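You operate a simulated robot arm through the tools that you are given. There is no shell and no other tool.

Carry out the task below with a simulated robot arm. There is one attempt and no reset: what you move stays moved.

TASK
Set the controls near the narrow steel table back top. At the end: the middle cream button is switched on; the far right cream button is switched on; the right cream button is switched up; the far left cream button is switched on; whatever was shut is shut again. Leave all else as you found it, and nothing knocked over.

Only the result counts: the job must be done as asked and must still hold three seconds after the hand-in. Knocking over, shifting, dropping, spilling or breaking anything else fails it.

THE ROBOT
A 7-joint arm with a two-finger parallel gripper, fixed in place. Base frame: the origin is at the foot of the arm, x ahead of it, y to its left, z up; the work surface is at about z = 0. Units: mm, degrees, N and s.
With the tool pointing down near the work surface it reaches from about 260 to 680 mm from the base axis. Its first joint turns from -166.0 to 166.0 degrees. Payload 2.5 kg.
Tool frame: the origin (TCP) lies between the finger pads and is the grasp point; the fingertips stand 30 mm ahead of it; z points along the fingers, y is the line along which they close. The gripper opens to 94 mm. The fingers are 28 mm wide and 10 mm thick; the gripper's body (50 by 96 mm) begins 55 mm behind the TCP.
Orientation is told as [roll, pitch, yaw] about the base's x, y, z axes, in that order, counted from this pose: with the fingers straight down and closing along the base's y, the tool's x points along the base's -x, its y along +y and its z along -z.

THE INTERFACE
- The arm moves only by the tool nudge_tool. Its argument "increments" is a list of rows, each an object (a shift or turn left out is 0, a gripper value left out holds the last) with "dp": the shift along the tool's x, y, z in m, a list of three; "rotation": the turn, a rotation vector about the tool's x, y, z in degrees, a list of three; "fingers": the opening, from 0 (shut) to 1 (fully open). In form: [{"dp": [dx, dy, dz], "rotation": [ax, ay, az], "fingers": fingers}, ...]. A call has 1 to 20 rows; each row is the pose to reach, as a shift and turn from the pose commanded when the call began, along the tool's axes at that moment. Each row takes 0.2 s and may step no farther than 50 mm and 8.6 degrees from the row before; otherwise, or with a gripper value out of range, the whole call is refused. A pose out of reach is approached as far as the arm can. The call stops where the force on the tool passes 40 N (or 10 N more than at its start, if that is more) or the arm is blocked; 0.2 s more then pass. Each finger travels about 72 mm/s and halts on what it meets, pressing with about 25 N; the grip force reading is that of the motor and also rises with nothing between the fingers. The clock runs only during rows and for 0.2 s after the last one: add rows that repeat a pose to give the fingers time. The reply holds the time, the measured pose of the TCP, the force on the tool along the base axes, the opening and the grip force, in the units named above and with some noise, with the torque about the TCP (base axes, N m) and any sound that the robot's microphone picked up, and new pictures: "pictures" is both (left out), scene, wrist or none.
- Cameras (640 x 400 px; columns grow to the right, rows downward): "scene" is fixed at [51.4, 650.4, 766.9]; the picture's right is [-0.85, -0.53, 0.00], its down [-0.27, 0.44, -0.85] and it looks along [0.45, -0.73, -0.52] (base axes); focal length 349 px, centre (320, 200). "wrist" rides on the gripper at [76, 14, -102] in the tool frame; the picture's right is [-0.18, 0.98, 0.00], its down [-0.75, -0.14, -0.64] and it looks along [-0.63, -0.12, 0.77] (tool axes); focal length 243 px, centre (320, 200). There is no depth. A picture from a camera that has moved, and an enlarged one, comes with that camera's place and axes in the base frame and with its lens.
- close_up(camera, box): a new picture of the part [left, top, right, bottom] of that camera's present view, enlarged. The clock stands still meanwhile.
- hand_in(): hands the job in; it is judged then, once.

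Places have to be worked out from the pictures, the camera data and where the tool is seen. Open the gripper and draw the arm clear of the work before you hand the job in, unless the task says otherwise.

The tools are called after "Emit:" by a JSON object that holds its "name" and its "arguments". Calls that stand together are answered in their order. nudge_tool: Moves the arm, as the interface text tells. Its arguments: {"type":"object","properties":{"increments":{"type":"array"},"pictures":{"type":"string","enum":["both","scene","wrist","none"]}},"required":["increments"]} The other tools are called the same way: close_up (camera, box) takes an enlarged picture of a part of a camera's view; hand_in () hands the job in.

At the start:

```text
time_s: 0.0
position: [345.9, -142.8, 335.9]
orientation: [0.0, 0.0, -0.1]
wrist_force: [-0.2, -0.1, -0.4]
moment: [0.03, 0.0, 0.01]
gripper_width: 94.0
grip_force: 0.1
```

scene: 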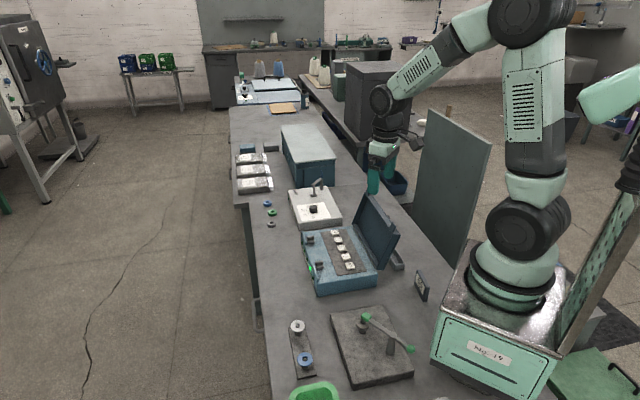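
wrist: 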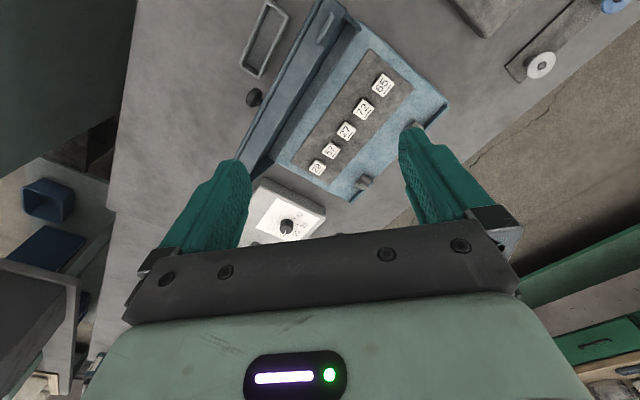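

I see a blue box with an open lid holding five cream keys, and other fixtures along the bench. I take enlarged pictures to identify the controls before moving.

Emit:
{"name": "close_up", "arguments": {"camera": "scene", "box": [280, 180, 440, 300]}}

Emit:
{"name": "close_up", "arguments": {"camera": "wrist", "box": [240, 0, 480, 250]}}

Emit:
{"name": "close_up", "arguments": {"camera": "scene", "box": [220, 110, 380, 230]}}

Emit:
{"name": "close_up", "arguments": {"camera": "scene", "box": [240, 270, 480, 400]}}

```text
3.33 times, centred on (360, 240) of scene
camera zoom: at [51.4, 650.4, 766.9], right [-0.85, -0.53, 0.0], down [-0.27, 0.44, -0.85], along [0.45, -0.73, -0.52], focal length 1163 px, centre (187, 67)
```

zoom: 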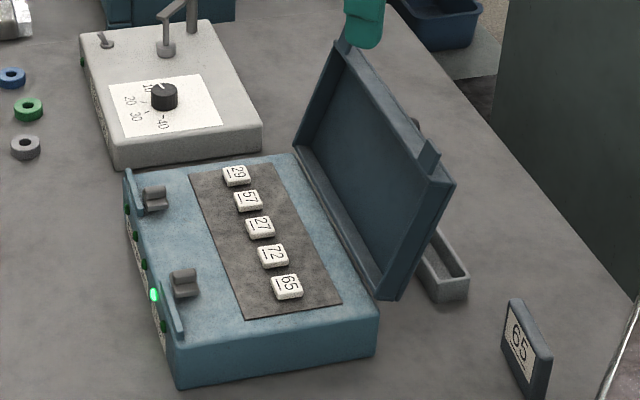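

```text
1.60 times, centred on (360, 125) of wrist
camera zoom: at [270.1, -128.2, 438.4], right [0.18, 0.98, 0.0], down [0.75, -0.14, 0.64], along [0.63, -0.12, -0.77], focal length 388 px, centre (256, 320)
```

zoom: 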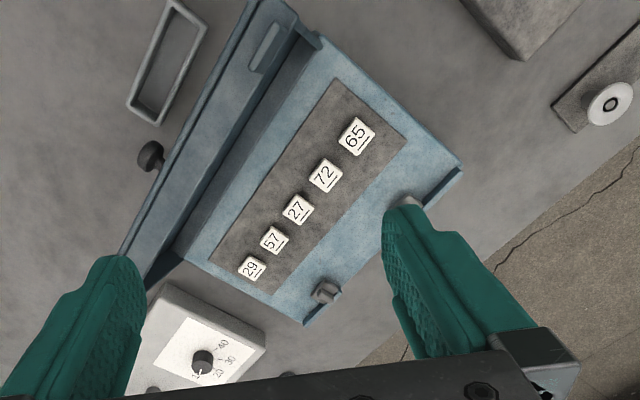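

```text
3.33 times, centred on (300, 170) of scene
camera zoom: at [51.4, 650.4, 766.9], right [-0.85, -0.53, 0.0], down [-0.27, 0.44, -0.85], along [0.45, -0.73, -0.52], focal length 1163 px, centre (387, 300)
```

zoom: 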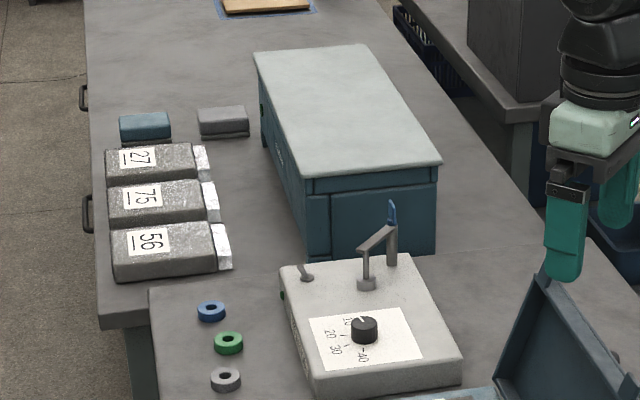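

```text
2.67 times, centred on (360, 335) of scene
camera zoom: at [51.4, 650.4, 766.9], right [-0.85, -0.53, 0.0], down [-0.27, 0.44, -0.85], along [0.45, -0.73, -0.52], focal length 930 px, centre (213, -160)
```

zoom: 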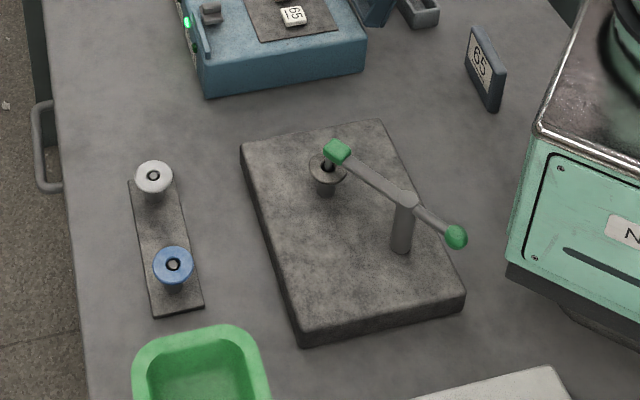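

The blue box (lid already open) has keys 29, 57, 27, 72, 65 from left to right as read from its front, and five front lamps with one lit, apparently the fourth. I enlarge further to check which key is down and which lamp is lit.

Emit:
{"name": "close_up", "arguments": {"camera": "scene", "box": [298, 220, 362, 260]}}

Emit:
{"name": "close_up", "arguments": {"camera": "scene", "box": [298, 245, 362, 285]}}

Emit:
{"name": "close_up", "arguments": {"camera": "wrist", "box": [290, 60, 418, 140]}}

Emit:
{"name": "close_up", "arguments": {"camera": "wrist", "box": [200, 0, 360, 100]}}

```text
10.00 times, centred on (330, 240) of scene
camera zoom: at [51.4, 650.4, 766.9], right [-0.85, -0.53, 0.0], down [-0.27, 0.44, -0.85], along [0.45, -0.73, -0.52], focal length 3489 px, centre (220, -200)
```

zoom: 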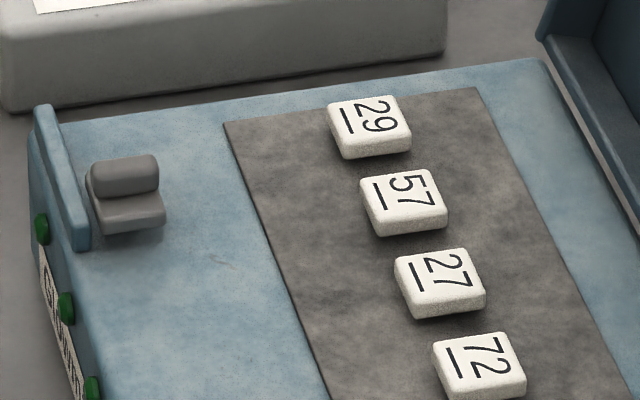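

```text
10.00 times, centred on (330, 265) of scene
camera zoom: at [51.4, 650.4, 766.9], right [-0.85, -0.53, 0.0], down [-0.27, 0.44, -0.85], along [0.45, -0.73, -0.52], focal length 3489 px, centre (220, -450)
```

zoom: 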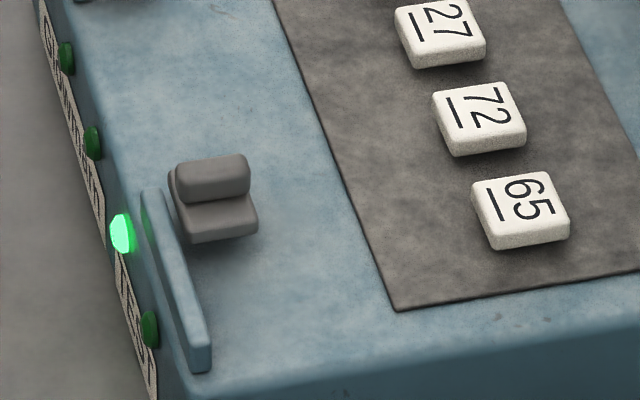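

```text
5.00 times, centred on (354, 100) of wrist
camera zoom: at [270.1, -128.2, 438.4], right [0.18, 0.98, 0.0], down [0.75, -0.14, 0.64], along [0.63, -0.12, -0.77], focal length 1213 px, centre (150, 700)
```

zoom: 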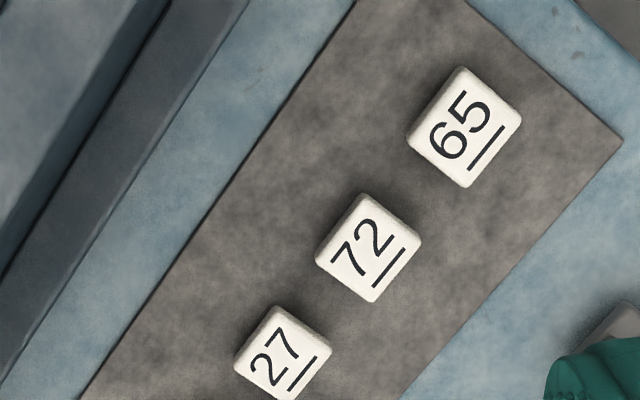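

```text
4.00 times, centred on (280, 50) of wrist
camera zoom: at [270.1, -128.2, 438.4], right [0.18, 0.98, 0.0], down [0.75, -0.14, 0.64], along [0.63, -0.12, -0.77], focal length 970 px, centre (480, 800)
```

zoom: 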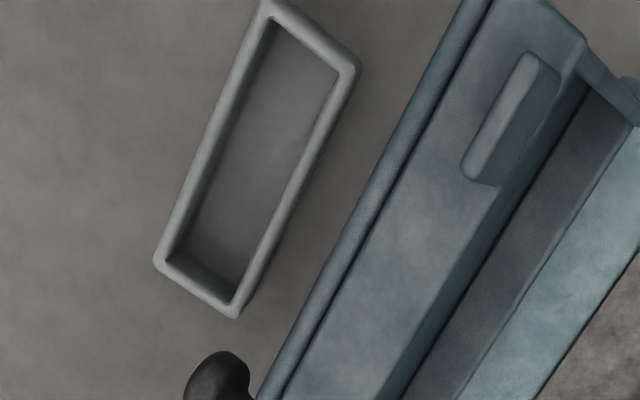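

The fourth lamp is lit, matching key 72 (the "right" one), so 72 seems to be on and must go up, while 29, 27 and 65 must be turned on. I'll swing the tool around to the front side of the box with fingers open to view the front lamps and labels.

Emit:
{"name": "nudge_tool", "arguments": {"increments": [{"dp": [-0.013, 0.009, 0], "rotation": [0, 0, 8.4]}, {"dp": [-0.026, 0.018, 0], "rotation": [0, 0, 16.8]}, {"dp": [-0.04, 0.026, 0], "rotation": [0, 0, 25.2]}, {"dp": [-0.053, 0.035, 0], "rotation": [0, 0, 33.6]}, {"dp": [-0.066, 0.044, 0], "rotation": [0, 0, 42]}, {"dp": [-0.08, 0.053, 0], "rotation": [0, 0, 50.4]}, {"dp": [-0.093, 0.061, 0], "rotation": [0, 0, 58.8]}, {"dp": [-0.106, 0.07, 0], "rotation": [0, 0, 67.2]}, {"dp": [-0.119, 0.079, 0], "rotation": [0, 0, 75.6]}, {"dp": [-0.133, 0.088, 0], "rotation": [0, 0, 84]}, {"dp": [-0.146, 0.096, 0], "rotation": [0, 0, 92.4]}, {"dp": [-0.159, 0.105, 0], "rotation": [0, 0, 100.8]}, {"dp": [-0.172, 0.114, 0], "rotation": [0, 0, 109.2]}, {"dp": [-0.186, 0.123, 0], "rotation": [0, 0, 117.6]}, {"dp": [-0.199, 0.131, 0], "rotation": [0, 0, 126]}, {"dp": [-0.212, 0.14, 0], "rotation": [0, 0, 134.4]}, {"dp": [-0.212, 0.14, 0.03], "rotation": [0, 0, 135]}, {"dp": [-0.212, 0.14, 0.06], "rotation": [0, 0, 135]}, {"dp": [-0.212, 0.14, 0.09], "rotation": [0, 0, 135]}, {"dp": [-0.212, 0.14, 0.12], "rotation": [0, 0, 135]}]}}

```text
time_s: 4.2
position: [558.8, -2.7, 215.3]
orientation: [-0.1, 0.0, -135.0]
wrist_force: [0.7, -0.3, 0.3]
moment: [0.0, -0.01, -0.03]
gripper_width: 93.9
grip_force: 0.1
camera wrist: at [623.0, 41.4, 317.6], right [0.56, -0.83, 0.0], down [-0.63, -0.43, 0.64], along [-0.53, -0.36, -0.77], focal length 243 px, centre (320, 200)
```

scene: 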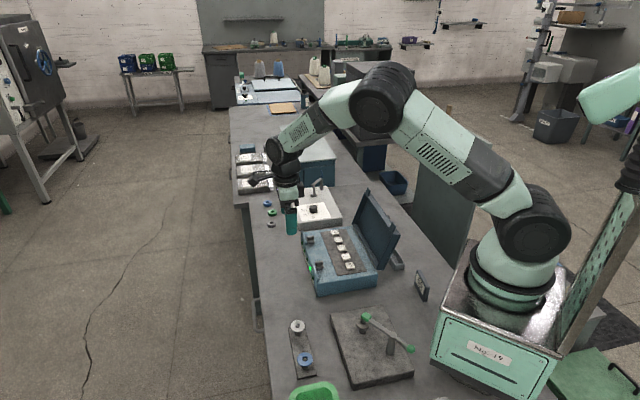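
wrist: 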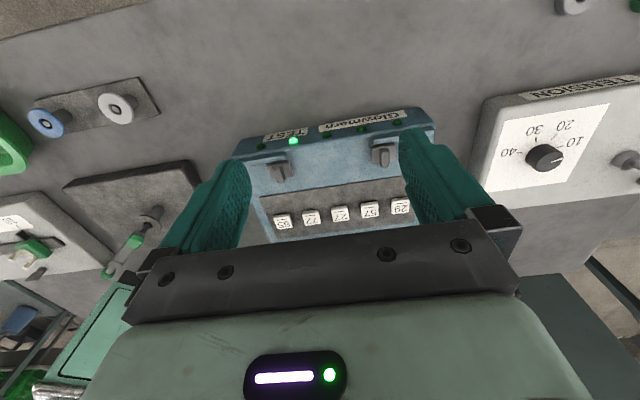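

The front face is now in view with lamps and text labels. I enlarge it to read them.

Emit:
{"name": "close_up", "arguments": {"camera": "wrist", "box": [225, 95, 447, 165]}}

Emit:
{"name": "close_up", "arguments": {"camera": "wrist", "box": [250, 100, 346, 160]}}

Emit:
{"name": "close_up", "arguments": {"camera": "wrist", "box": [250, 175, 426, 245]}}

Emit:
{"name": "close_up", "arguments": {"camera": "wrist", "box": [460, 50, 640, 200]}}

Emit:
{"name": "close_up", "arguments": {"camera": "wrist", "box": [340, 95, 436, 155]}}

```text
2.88 times, centred on (336, 130) of wrist
camera zoom: at [623.0, 41.4, 317.6], right [0.56, -0.83, 0.0], down [-0.63, -0.43, 0.64], along [-0.53, -0.36, -0.77], focal length 699 px, centre (274, 402)
```

zoom: 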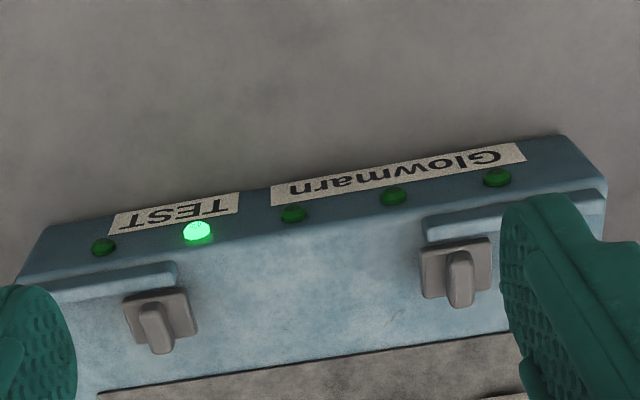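

```text
6.67 times, centred on (298, 130) of wrist
camera zoom: at [623.0, 41.4, 317.6], right [0.56, -0.83, 0.0], down [-0.63, -0.43, 0.64], along [-0.53, -0.36, -0.77], focal length 1618 px, centre (467, 667)
```

zoom: 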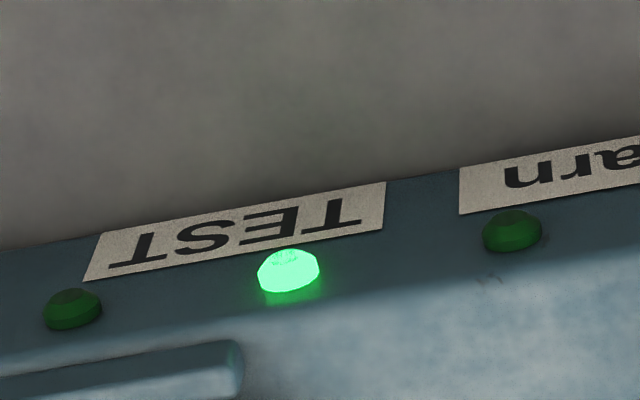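

```text
3.64 times, centred on (338, 210) of wrist
camera zoom: at [623.0, 41.4, 317.6], right [0.56, -0.83, 0.0], down [-0.63, -0.43, 0.64], along [-0.53, -0.36, -0.77], focal length 882 px, centre (254, 164)
```

zoom: 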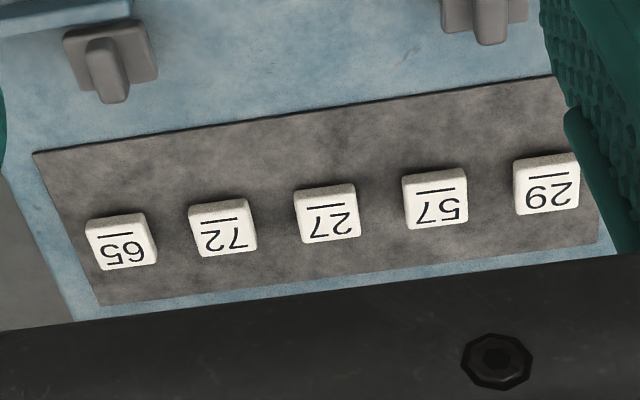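

```text
2.67 times, centred on (550, 125) of wrist
camera zoom: at [623.0, 41.4, 317.6], right [0.56, -0.83, 0.0], down [-0.63, -0.43, 0.64], along [-0.53, -0.36, -0.77], focal length 647 px, centre (-293, 400)
```

zoom: 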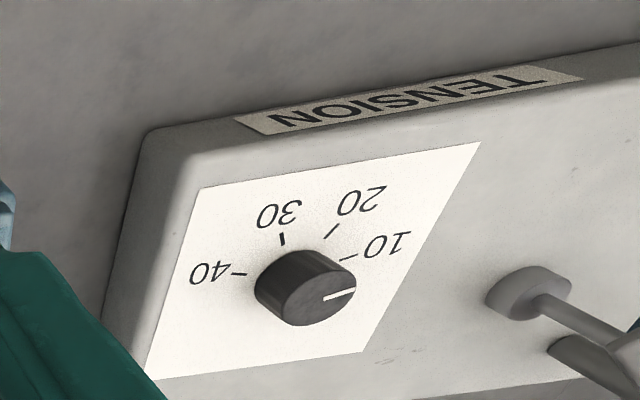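

```text
6.67 times, centred on (388, 125) of wrist
camera zoom: at [623.0, 41.4, 317.6], right [0.56, -0.83, 0.0], down [-0.63, -0.43, 0.64], along [-0.53, -0.36, -0.77], focal length 1618 px, centre (-133, 700)
```

zoom: 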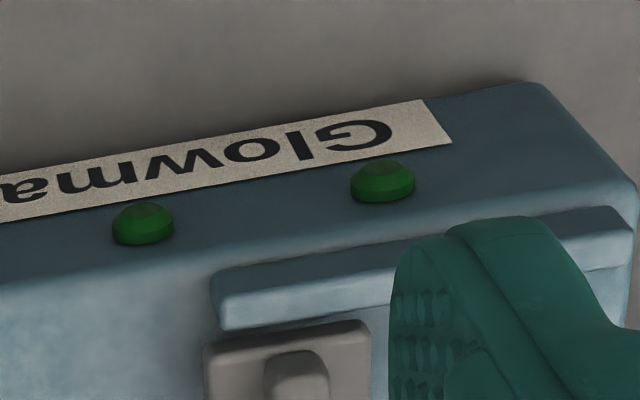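

The front lettering confirms that left-to-right is 29, 57, 27, 72, 65, and only the lamp of 72 is lit. Key 27's top is at about (445, -119, 64), and the lid leans back with its top at about z 185. I close the fingers and move above key 27.

Emit:
{"name": "nudge_tool", "arguments": {"increments": [{"dp": [-0.02, 0, 0.0], "fingers": 0}, {"dp": [-0.04, 0, 0.0]}, {"dp": [-0.06, 0.001, 0.01]}, {"dp": [-0.08, 0.001, 0.02]}, {"dp": [-0.1, 0.001, 0.03]}, {"dp": [-0.12, 0.002, 0.04]}, {"dp": [-0.14, 0.002, 0.05]}, {"dp": [-0.163, 0.002, 0.065]}, {"dp": [-0.163, 0.002, 0.085]}, {"dp": [-0.163, 0.002, 0.085]}]}}

```text
time_s: 6.4
position: [444.3, -118.1, 131.9]
orientation: [0.0, 0.0, -135.0]
wrist_force: [0.2, -0.6, -0.7]
moment: [0.0, 0.01, -0.03]
gripper_width: 0.2
grip_force: 25.8
camera wrist: at [508.7, -75.0, 233.2], right [0.56, -0.83, 0.0], down [-0.63, -0.43, 0.64], along [-0.53, -0.36, -0.77], focal length 243 px, centre (320, 200)
```

scene: 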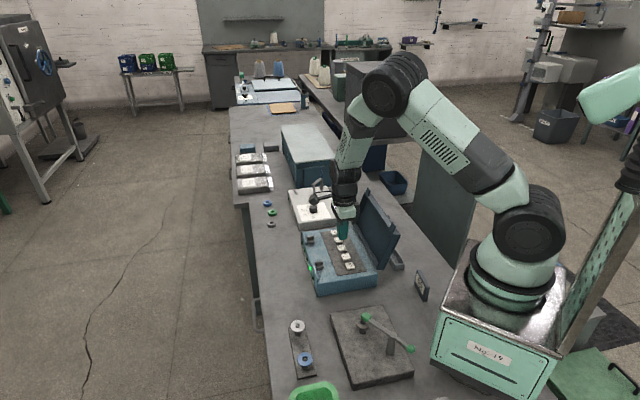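
wrist: 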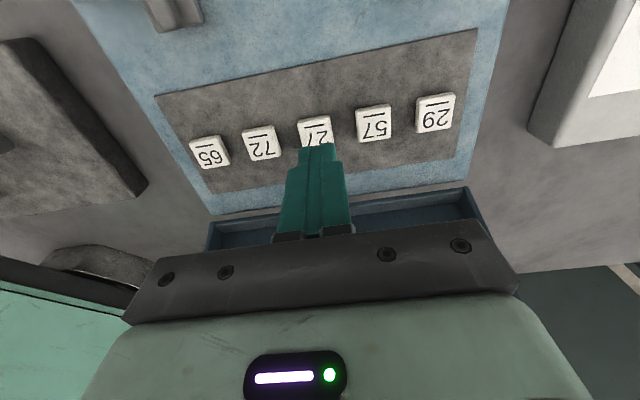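

The closed fingers are right over key 27 (estimated 444, -117). I descend toward it and slow down near its top.

Emit:
{"name": "nudge_tool", "arguments": {"increments": [{"dp": [0.001, 0, 0.012]}, {"dp": [0.001, 0, 0.024]}, {"dp": [0.001, 0, 0.03]}, {"dp": [0.001, 0, 0.033]}, {"dp": [0.001, 0, 0.035]}], "pictures": "both"}}

Emit:
{"name": "close_up", "arguments": {"camera": "scene", "box": [290, 210, 386, 270]}}

```text
time_s: 7.6
position: [444.3, -118.1, 96.1]
orientation: [0.1, 0.1, -134.9]
wrist_force: [-1.6, 0.5, 1.9]
moment: [-0.02, 0.05, 0.01]
gripper_width: 0.1
grip_force: 25.1
heard: click
camera wrist: at [509.2, -74.4, 198.3], right [0.56, -0.83, 0.0], down [-0.63, -0.43, 0.64], along [-0.53, -0.36, -0.77], focal length 243 px, centre (320, 200)
```

scene: 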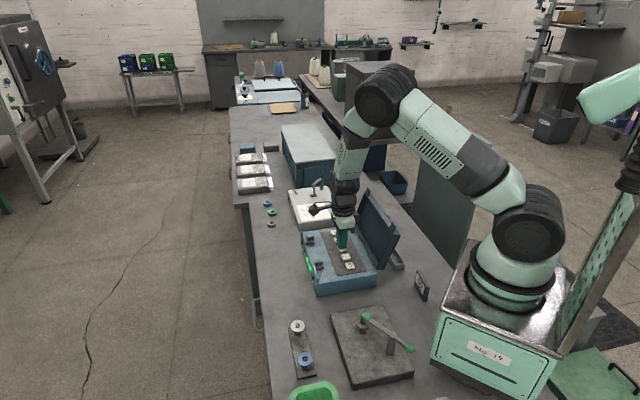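
wrist: 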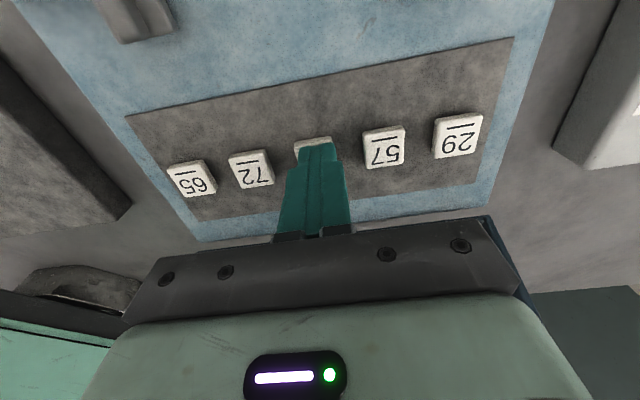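

```text
6.67 times, centred on (338, 240) of scene
camera zoom: at [51.4, 650.4, 766.9], right [-0.85, -0.53, 0.0], down [-0.27, 0.44, -0.85], along [0.45, -0.73, -0.52], focal length 2326 px, centre (200, -67)
```

zoom: 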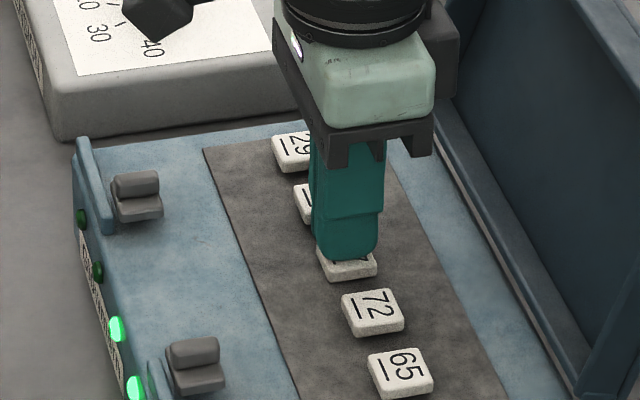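

A click sounded, and the third lamp now glows alongside the fourth. I raise straight up and check that the lamp stays lit.

Emit:
{"name": "nudge_tool", "arguments": {"increments": [{"dp": [0, 0, -0.01]}, {"dp": [0, 0, -0.02]}, {"dp": [0, 0, -0.03]}, {"dp": [0, 0, -0.03]}], "pictures": "none"}}

Emit:
{"name": "close_up", "arguments": {"camera": "scene", "box": [290, 220, 386, 280]}}

```text
time_s: 8.6
position: [443.6, -117.7, 127.9]
orientation: [0.0, 0.0, -135.1]
wrist_force: [-0.4, 0.2, 0.1]
moment: [0.01, -0.01, 0.0]
gripper_width: 0.1
grip_force: 25.3
```

```text
6.67 times, centred on (338, 250) of scene
camera zoom: at [51.4, 650.4, 766.9], right [-0.85, -0.53, 0.0], down [-0.27, 0.44, -0.85], along [0.45, -0.73, -0.52], focal length 2326 px, centre (200, -133)
```

zoom: 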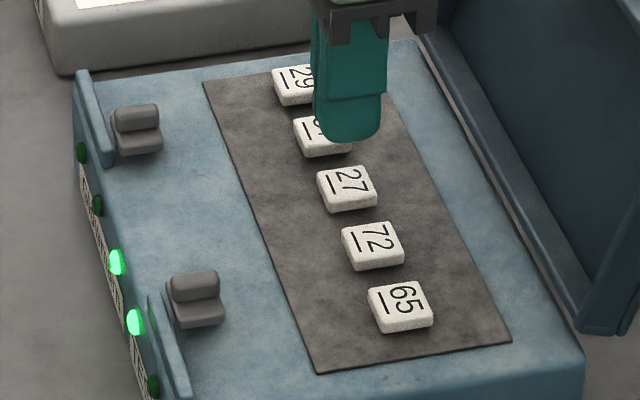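

Lamp 3 stays lit, so the keys toggle on a single push. Next I move 42 mm along the row to key 72, press it once the same way to switch it up, and rise.

Emit:
{"name": "nudge_tool", "arguments": {"increments": [{"dp": [0, -0.021, 0]}, {"dp": [0, -0.0424, 0]}, {"dp": [0, -0.0424, 0]}, {"dp": [0, -0.0424, 0.012]}, {"dp": [0, -0.0424, 0.022]}, {"dp": [0, -0.0424, 0.027]}, {"dp": [0, -0.0424, 0.03]}, {"dp": [0, -0.0424, 0.031]}], "pictures": "none"}}

Emit:
{"name": "close_up", "arguments": {"camera": "scene", "box": [290, 220, 386, 280]}}

```text
time_s: 10.4
position: [414.0, -89.0, 94.5]
orientation: [0.0, 0.0, -134.9]
wrist_force: [-2.0, -0.8, 2.6]
moment: [-0.02, 0.02, 0.02]
gripper_width: 0.1
grip_force: 25.8
heard: click
```

```text
6.67 times, centred on (338, 250) of scene
camera zoom: at [51.4, 650.4, 766.9], right [-0.85, -0.53, 0.0], down [-0.27, 0.44, -0.85], along [0.45, -0.73, -0.52], focal length 2326 px, centre (200, -133)
```

zoom: 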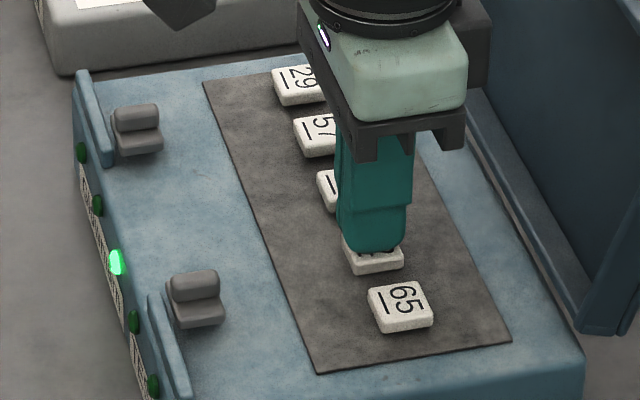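

A click was heard and lamp 4 is now dark while lamp 3 stays lit. I rise, move another 42 mm to key 65 and press it.

Emit:
{"name": "nudge_tool", "arguments": {"increments": [{"dp": [0, 0, -0.01]}, {"dp": [0, 0, -0.02]}, {"dp": [0, 0, -0.031]}, {"dp": [0, -0.021, -0.031]}, {"dp": [0, -0.0424, -0.031]}, {"dp": [0, -0.0424, -0.031]}, {"dp": [0, -0.0424, -0.019]}, {"dp": [0, -0.0424, -0.009]}, {"dp": [0, -0.0424, -0.004]}, {"dp": [0, -0.0424, -0.001]}, {"dp": [0, -0.0424, 0.0]}], "pictures": "none"}}

Emit:
{"name": "close_up", "arguments": {"camera": "scene", "box": [290, 220, 386, 280]}}

```text
time_s: 12.8
position: [384.5, -58.5, 95.9]
orientation: [0.0, 0.0, -134.9]
wrist_force: [-1.2, 0.0, 3.8]
moment: [0.02, 0.02, -0.02]
gripper_width: 0.2
grip_force: 25.1
heard: click
```

```text
6.67 times, centred on (338, 250) of scene
camera zoom: at [51.4, 650.4, 766.9], right [-0.85, -0.53, 0.0], down [-0.27, 0.44, -0.85], along [0.45, -0.73, -0.52], focal length 2326 px, centre (200, -133)
```

zoom: 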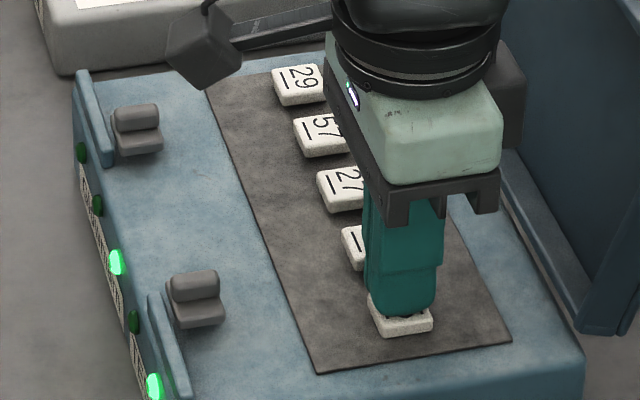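

Lamp 5 is lit and lamp 3 stays on, with a click heard. I rise, travel back along the row to key 29, stopping above it to check alignment.

Emit:
{"name": "nudge_tool", "arguments": {"increments": [{"dp": [0, 0, -0.01]}, {"dp": [0, 0, -0.02]}, {"dp": [0, 0, -0.035]}, {"dp": [0, 0.03, -0.035]}, {"dp": [0, 0.06, -0.035]}, {"dp": [0, 0.09, -0.035]}, {"dp": [0, 0.12, -0.035]}, {"dp": [0, 0.15, -0.035]}, {"dp": [0, 0.1693, -0.035]}, {"dp": [0, 0.1693, -0.035]}]}}

Emit:
{"name": "close_up", "arguments": {"camera": "scene", "box": [290, 220, 386, 280]}}

```text
time_s: 15.0
position: [503.3, -178.9, 129.0]
orientation: [0.0, -0.1, -135.1]
wrist_force: [-0.2, 0.7, 0.4]
moment: [0.01, -0.03, 0.03]
gripper_width: 0.0
grip_force: 25.2
camera wrist: at [569.3, -135.2, 232.3], right [0.56, -0.83, 0.0], down [-0.63, -0.43, 0.64], along [-0.53, -0.36, -0.77], focal length 243 px, centre (320, 200)
```

scene: 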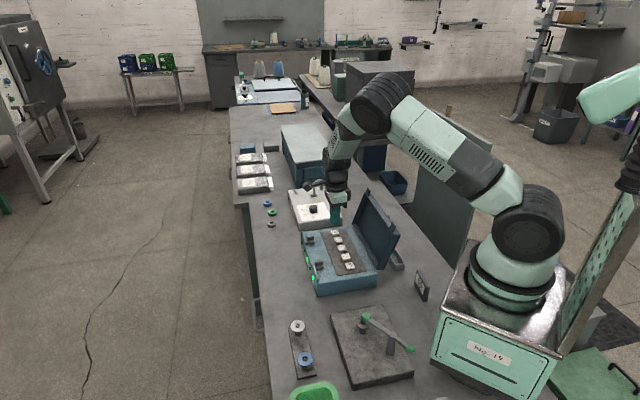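
wrist: 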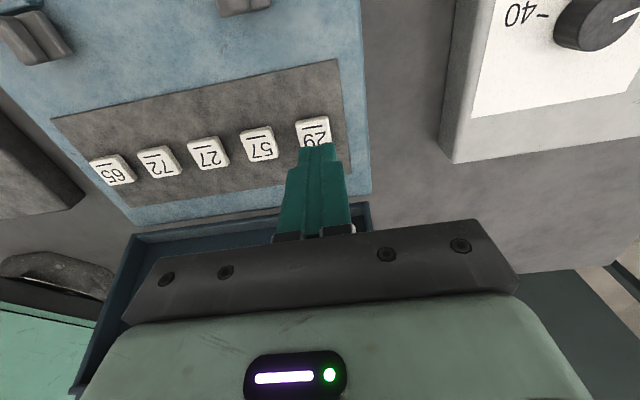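

```text
6.67 times, centred on (338, 250) of scene
camera zoom: at [51.4, 650.4, 766.9], right [-0.85, -0.53, 0.0], down [-0.27, 0.44, -0.85], along [0.45, -0.73, -0.52], focal length 2326 px, centre (200, -133)
```

zoom: 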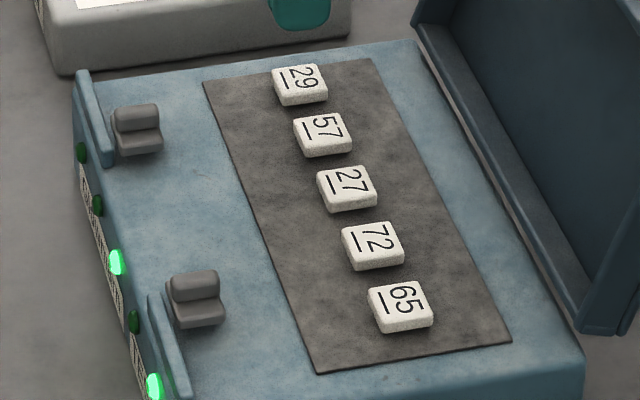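

The fingertip is lined up over key 29; lamps 3 and 5 are lit and 4 is dark. I press 29 down by the same depth.

Emit:
{"name": "nudge_tool", "arguments": {"increments": [{"dp": [0.001, -0.001, 0.012]}, {"dp": [0.001, -0.001, 0.024]}, {"dp": [0.001, -0.001, 0.03]}, {"dp": [0.001, -0.001, 0.033]}, {"dp": [0.001, -0.001, 0.035]}], "pictures": "none"}}

Emit:
{"name": "close_up", "arguments": {"camera": "scene", "box": [290, 220, 386, 280]}}

```text
time_s: 16.2
position: [505.0, -176.8, 95.4]
orientation: [0.0, 0.1, -135.0]
wrist_force: [-0.7, -0.5, 2.2]
moment: [0.0, 0.02, 0.01]
gripper_width: 0.2
grip_force: 24.9
heard: click
```

```text
6.67 times, centred on (338, 250) of scene
camera zoom: at [51.4, 650.4, 766.9], right [-0.85, -0.53, 0.0], down [-0.27, 0.44, -0.85], along [0.45, -0.73, -0.52], focal length 2326 px, centre (200, -133)
```

zoom: 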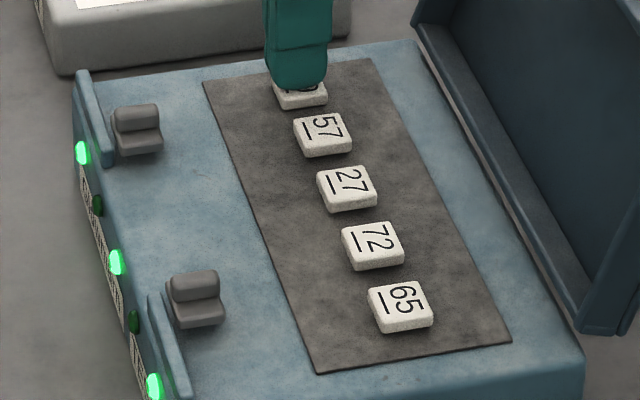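

Lamp 1 is lit now too: lamps 1, 3, 5 are on and 2, 4 off, exactly as required. I lift straight up, well clear of the box, and then open the gripper.

Emit:
{"name": "nudge_tool", "arguments": {"increments": [{"dp": [0, 0, -0.01]}, {"dp": [0, 0, -0.025]}, {"dp": [0, 0, -0.05]}, {"dp": [0, 0, -0.08]}, {"dp": [0, 0, -0.11]}, {"dp": [0, 0, -0.14]}, {"dp": [0, 0, -0.17]}, {"dp": [0, 0, -0.2]}, {"dp": [0, 0, -0.23]}, {"dp": [0, 0, -0.23], "fingers": 1}, {"dp": [0, 0, -0.23]}, {"dp": [0, 0, -0.23]}, {"dp": [0, 0, -0.23]}, {"dp": [0, 0, -0.23]}]}}

Emit:
{"name": "close_up", "arguments": {"camera": "scene", "box": [280, 180, 440, 280]}}

```text
time_s: 19.2
position: [503.8, -177.1, 324.4]
orientation: [0.1, 0.0, -135.0]
wrist_force: [-0.5, -0.5, 1.1]
moment: [0.02, 0.02, 0.02]
gripper_width: 94.1
grip_force: 0.0
camera wrist: at [568.5, -133.2, 426.5], right [0.56, -0.83, 0.0], down [-0.63, -0.43, 0.64], along [-0.53, -0.36, -0.77], focal length 243 px, centre (320, 200)
```

scene: 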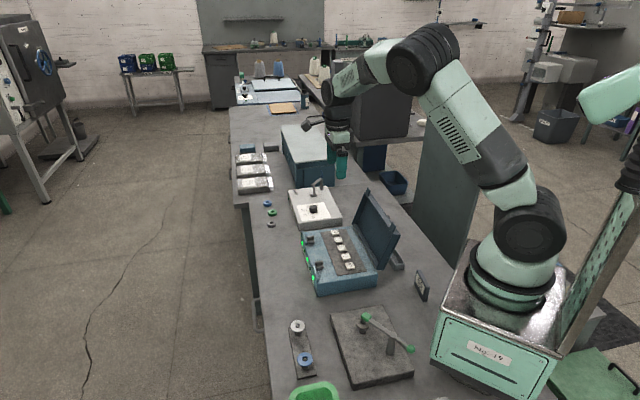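
wrist: 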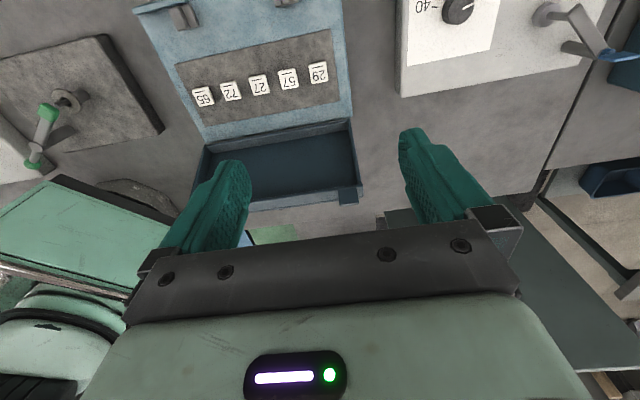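

```text
4.00 times, centred on (360, 230) of scene
camera zoom: at [51.4, 650.4, 766.9], right [-0.85, -0.53, 0.0], down [-0.27, 0.44, -0.85], along [0.45, -0.73, -0.52], focal length 1396 px, centre (160, 80)
```

zoom: 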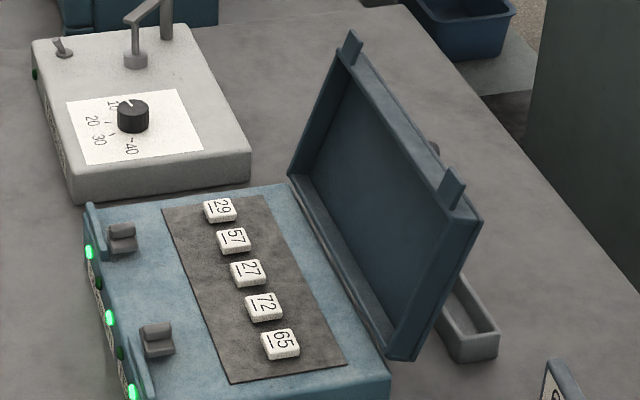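

All lamps read as wanted and the lid stands open as found. Before handing in I check the blue cabinet and other devices for any rival set of cream buttons.

Emit:
{"name": "close_up", "arguments": {"camera": "scene", "box": [265, 115, 361, 195]}}

Emit:
{"name": "close_up", "arguments": {"camera": "scene", "box": [220, 60, 348, 140]}}

Emit:
{"name": "close_up", "arguments": {"camera": "wrist", "box": [480, 0, 640, 100]}}

Emit:
{"name": "close_up", "arguments": {"camera": "scene", "box": [400, 250, 496, 310]}}

```text
5.00 times, centred on (313, 155) of scene
camera zoom: at [51.4, 650.4, 766.9], right [-0.85, -0.53, 0.0], down [-0.27, 0.44, -0.85], along [0.45, -0.73, -0.52], focal length 1745 px, centre (355, 425)
```

zoom: 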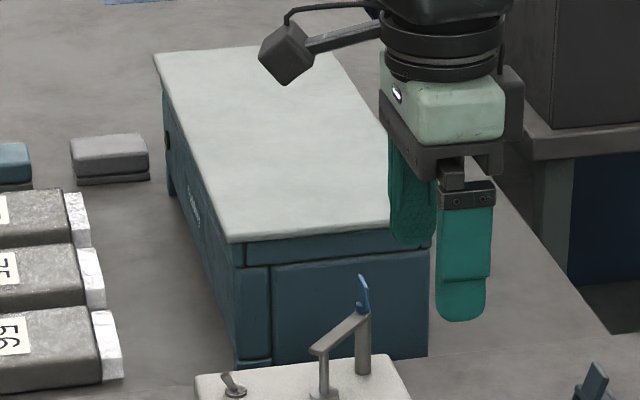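

```text
5.00 times, centred on (284, 100) of scene
camera zoom: at [51.4, 650.4, 766.9], right [-0.85, -0.53, 0.0], down [-0.27, 0.44, -0.85], along [0.45, -0.73, -0.52], focal length 1745 px, centre (500, 700)
```

zoom: 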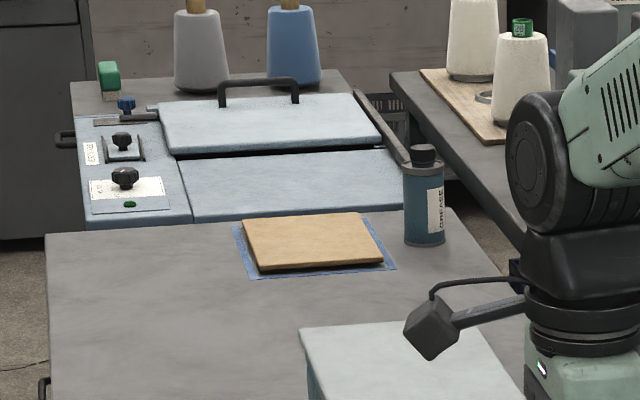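

```text
4.00 times, centred on (560, 50) of wrist
camera zoom: at [568.5, -133.2, 426.5], right [0.56, -0.83, 0.0], down [-0.63, -0.43, 0.64], along [-0.53, -0.36, -0.77], focal length 970 px, centre (-640, 800)
```

zoom: 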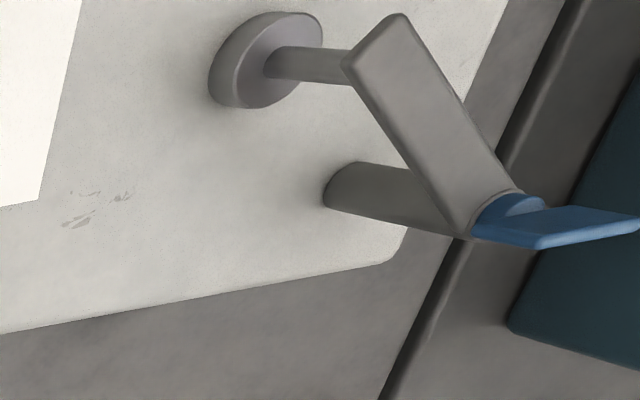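

```text
6.67 times, centred on (448, 280) of scene
camera zoom: at [51.4, 650.4, 766.9], right [-0.85, -0.53, 0.0], down [-0.27, 0.44, -0.85], along [0.45, -0.73, -0.52], focal length 2326 px, centre (-533, -333)
```

zoom: 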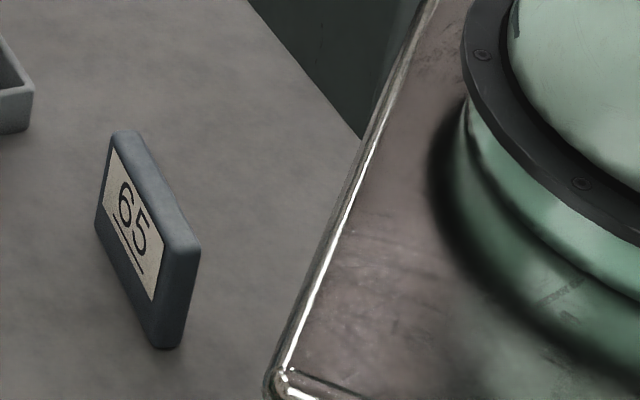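

No other device within reach has cream buttons, and nothing was shut that I opened. The lamps show 29, 27 and 65 on, with 72 released and 57 untouched. The gripper is open and clear, so I hand in.

Emit:
{"name": "hand_in", "arguments": {}}

```text
The job is handed in.
```

The controls on the blue box are set as asked, judging by its front lamps, and I've handed the job in. I haven't seen the judging result.

| Button | Key label | Before | Now |
|---|---|---|---|
| Far left | 29 | off | on |
| Left | 57 | off | off (not touched) |
| Middle | 27 | off | on |
| Right | 72 | on | off (switched up) |
| Far right | 65 | off | on |

- **Which panel:** I couldn't match "narrow steel table back top" to anything in the pictures. I used this box because it was the only set of cream buttons I could see within reach. I took left and right from the lettering on its front.
- **"Switched up":** I read this as off. The right button's lamp went dark when I pressed it.
- **Everything else:** the box's lid was already open, so I left it open, and I opened nothing that was shut. The last pictures show nothing shifted or knocked over, and the gripper is open and clear of the box.
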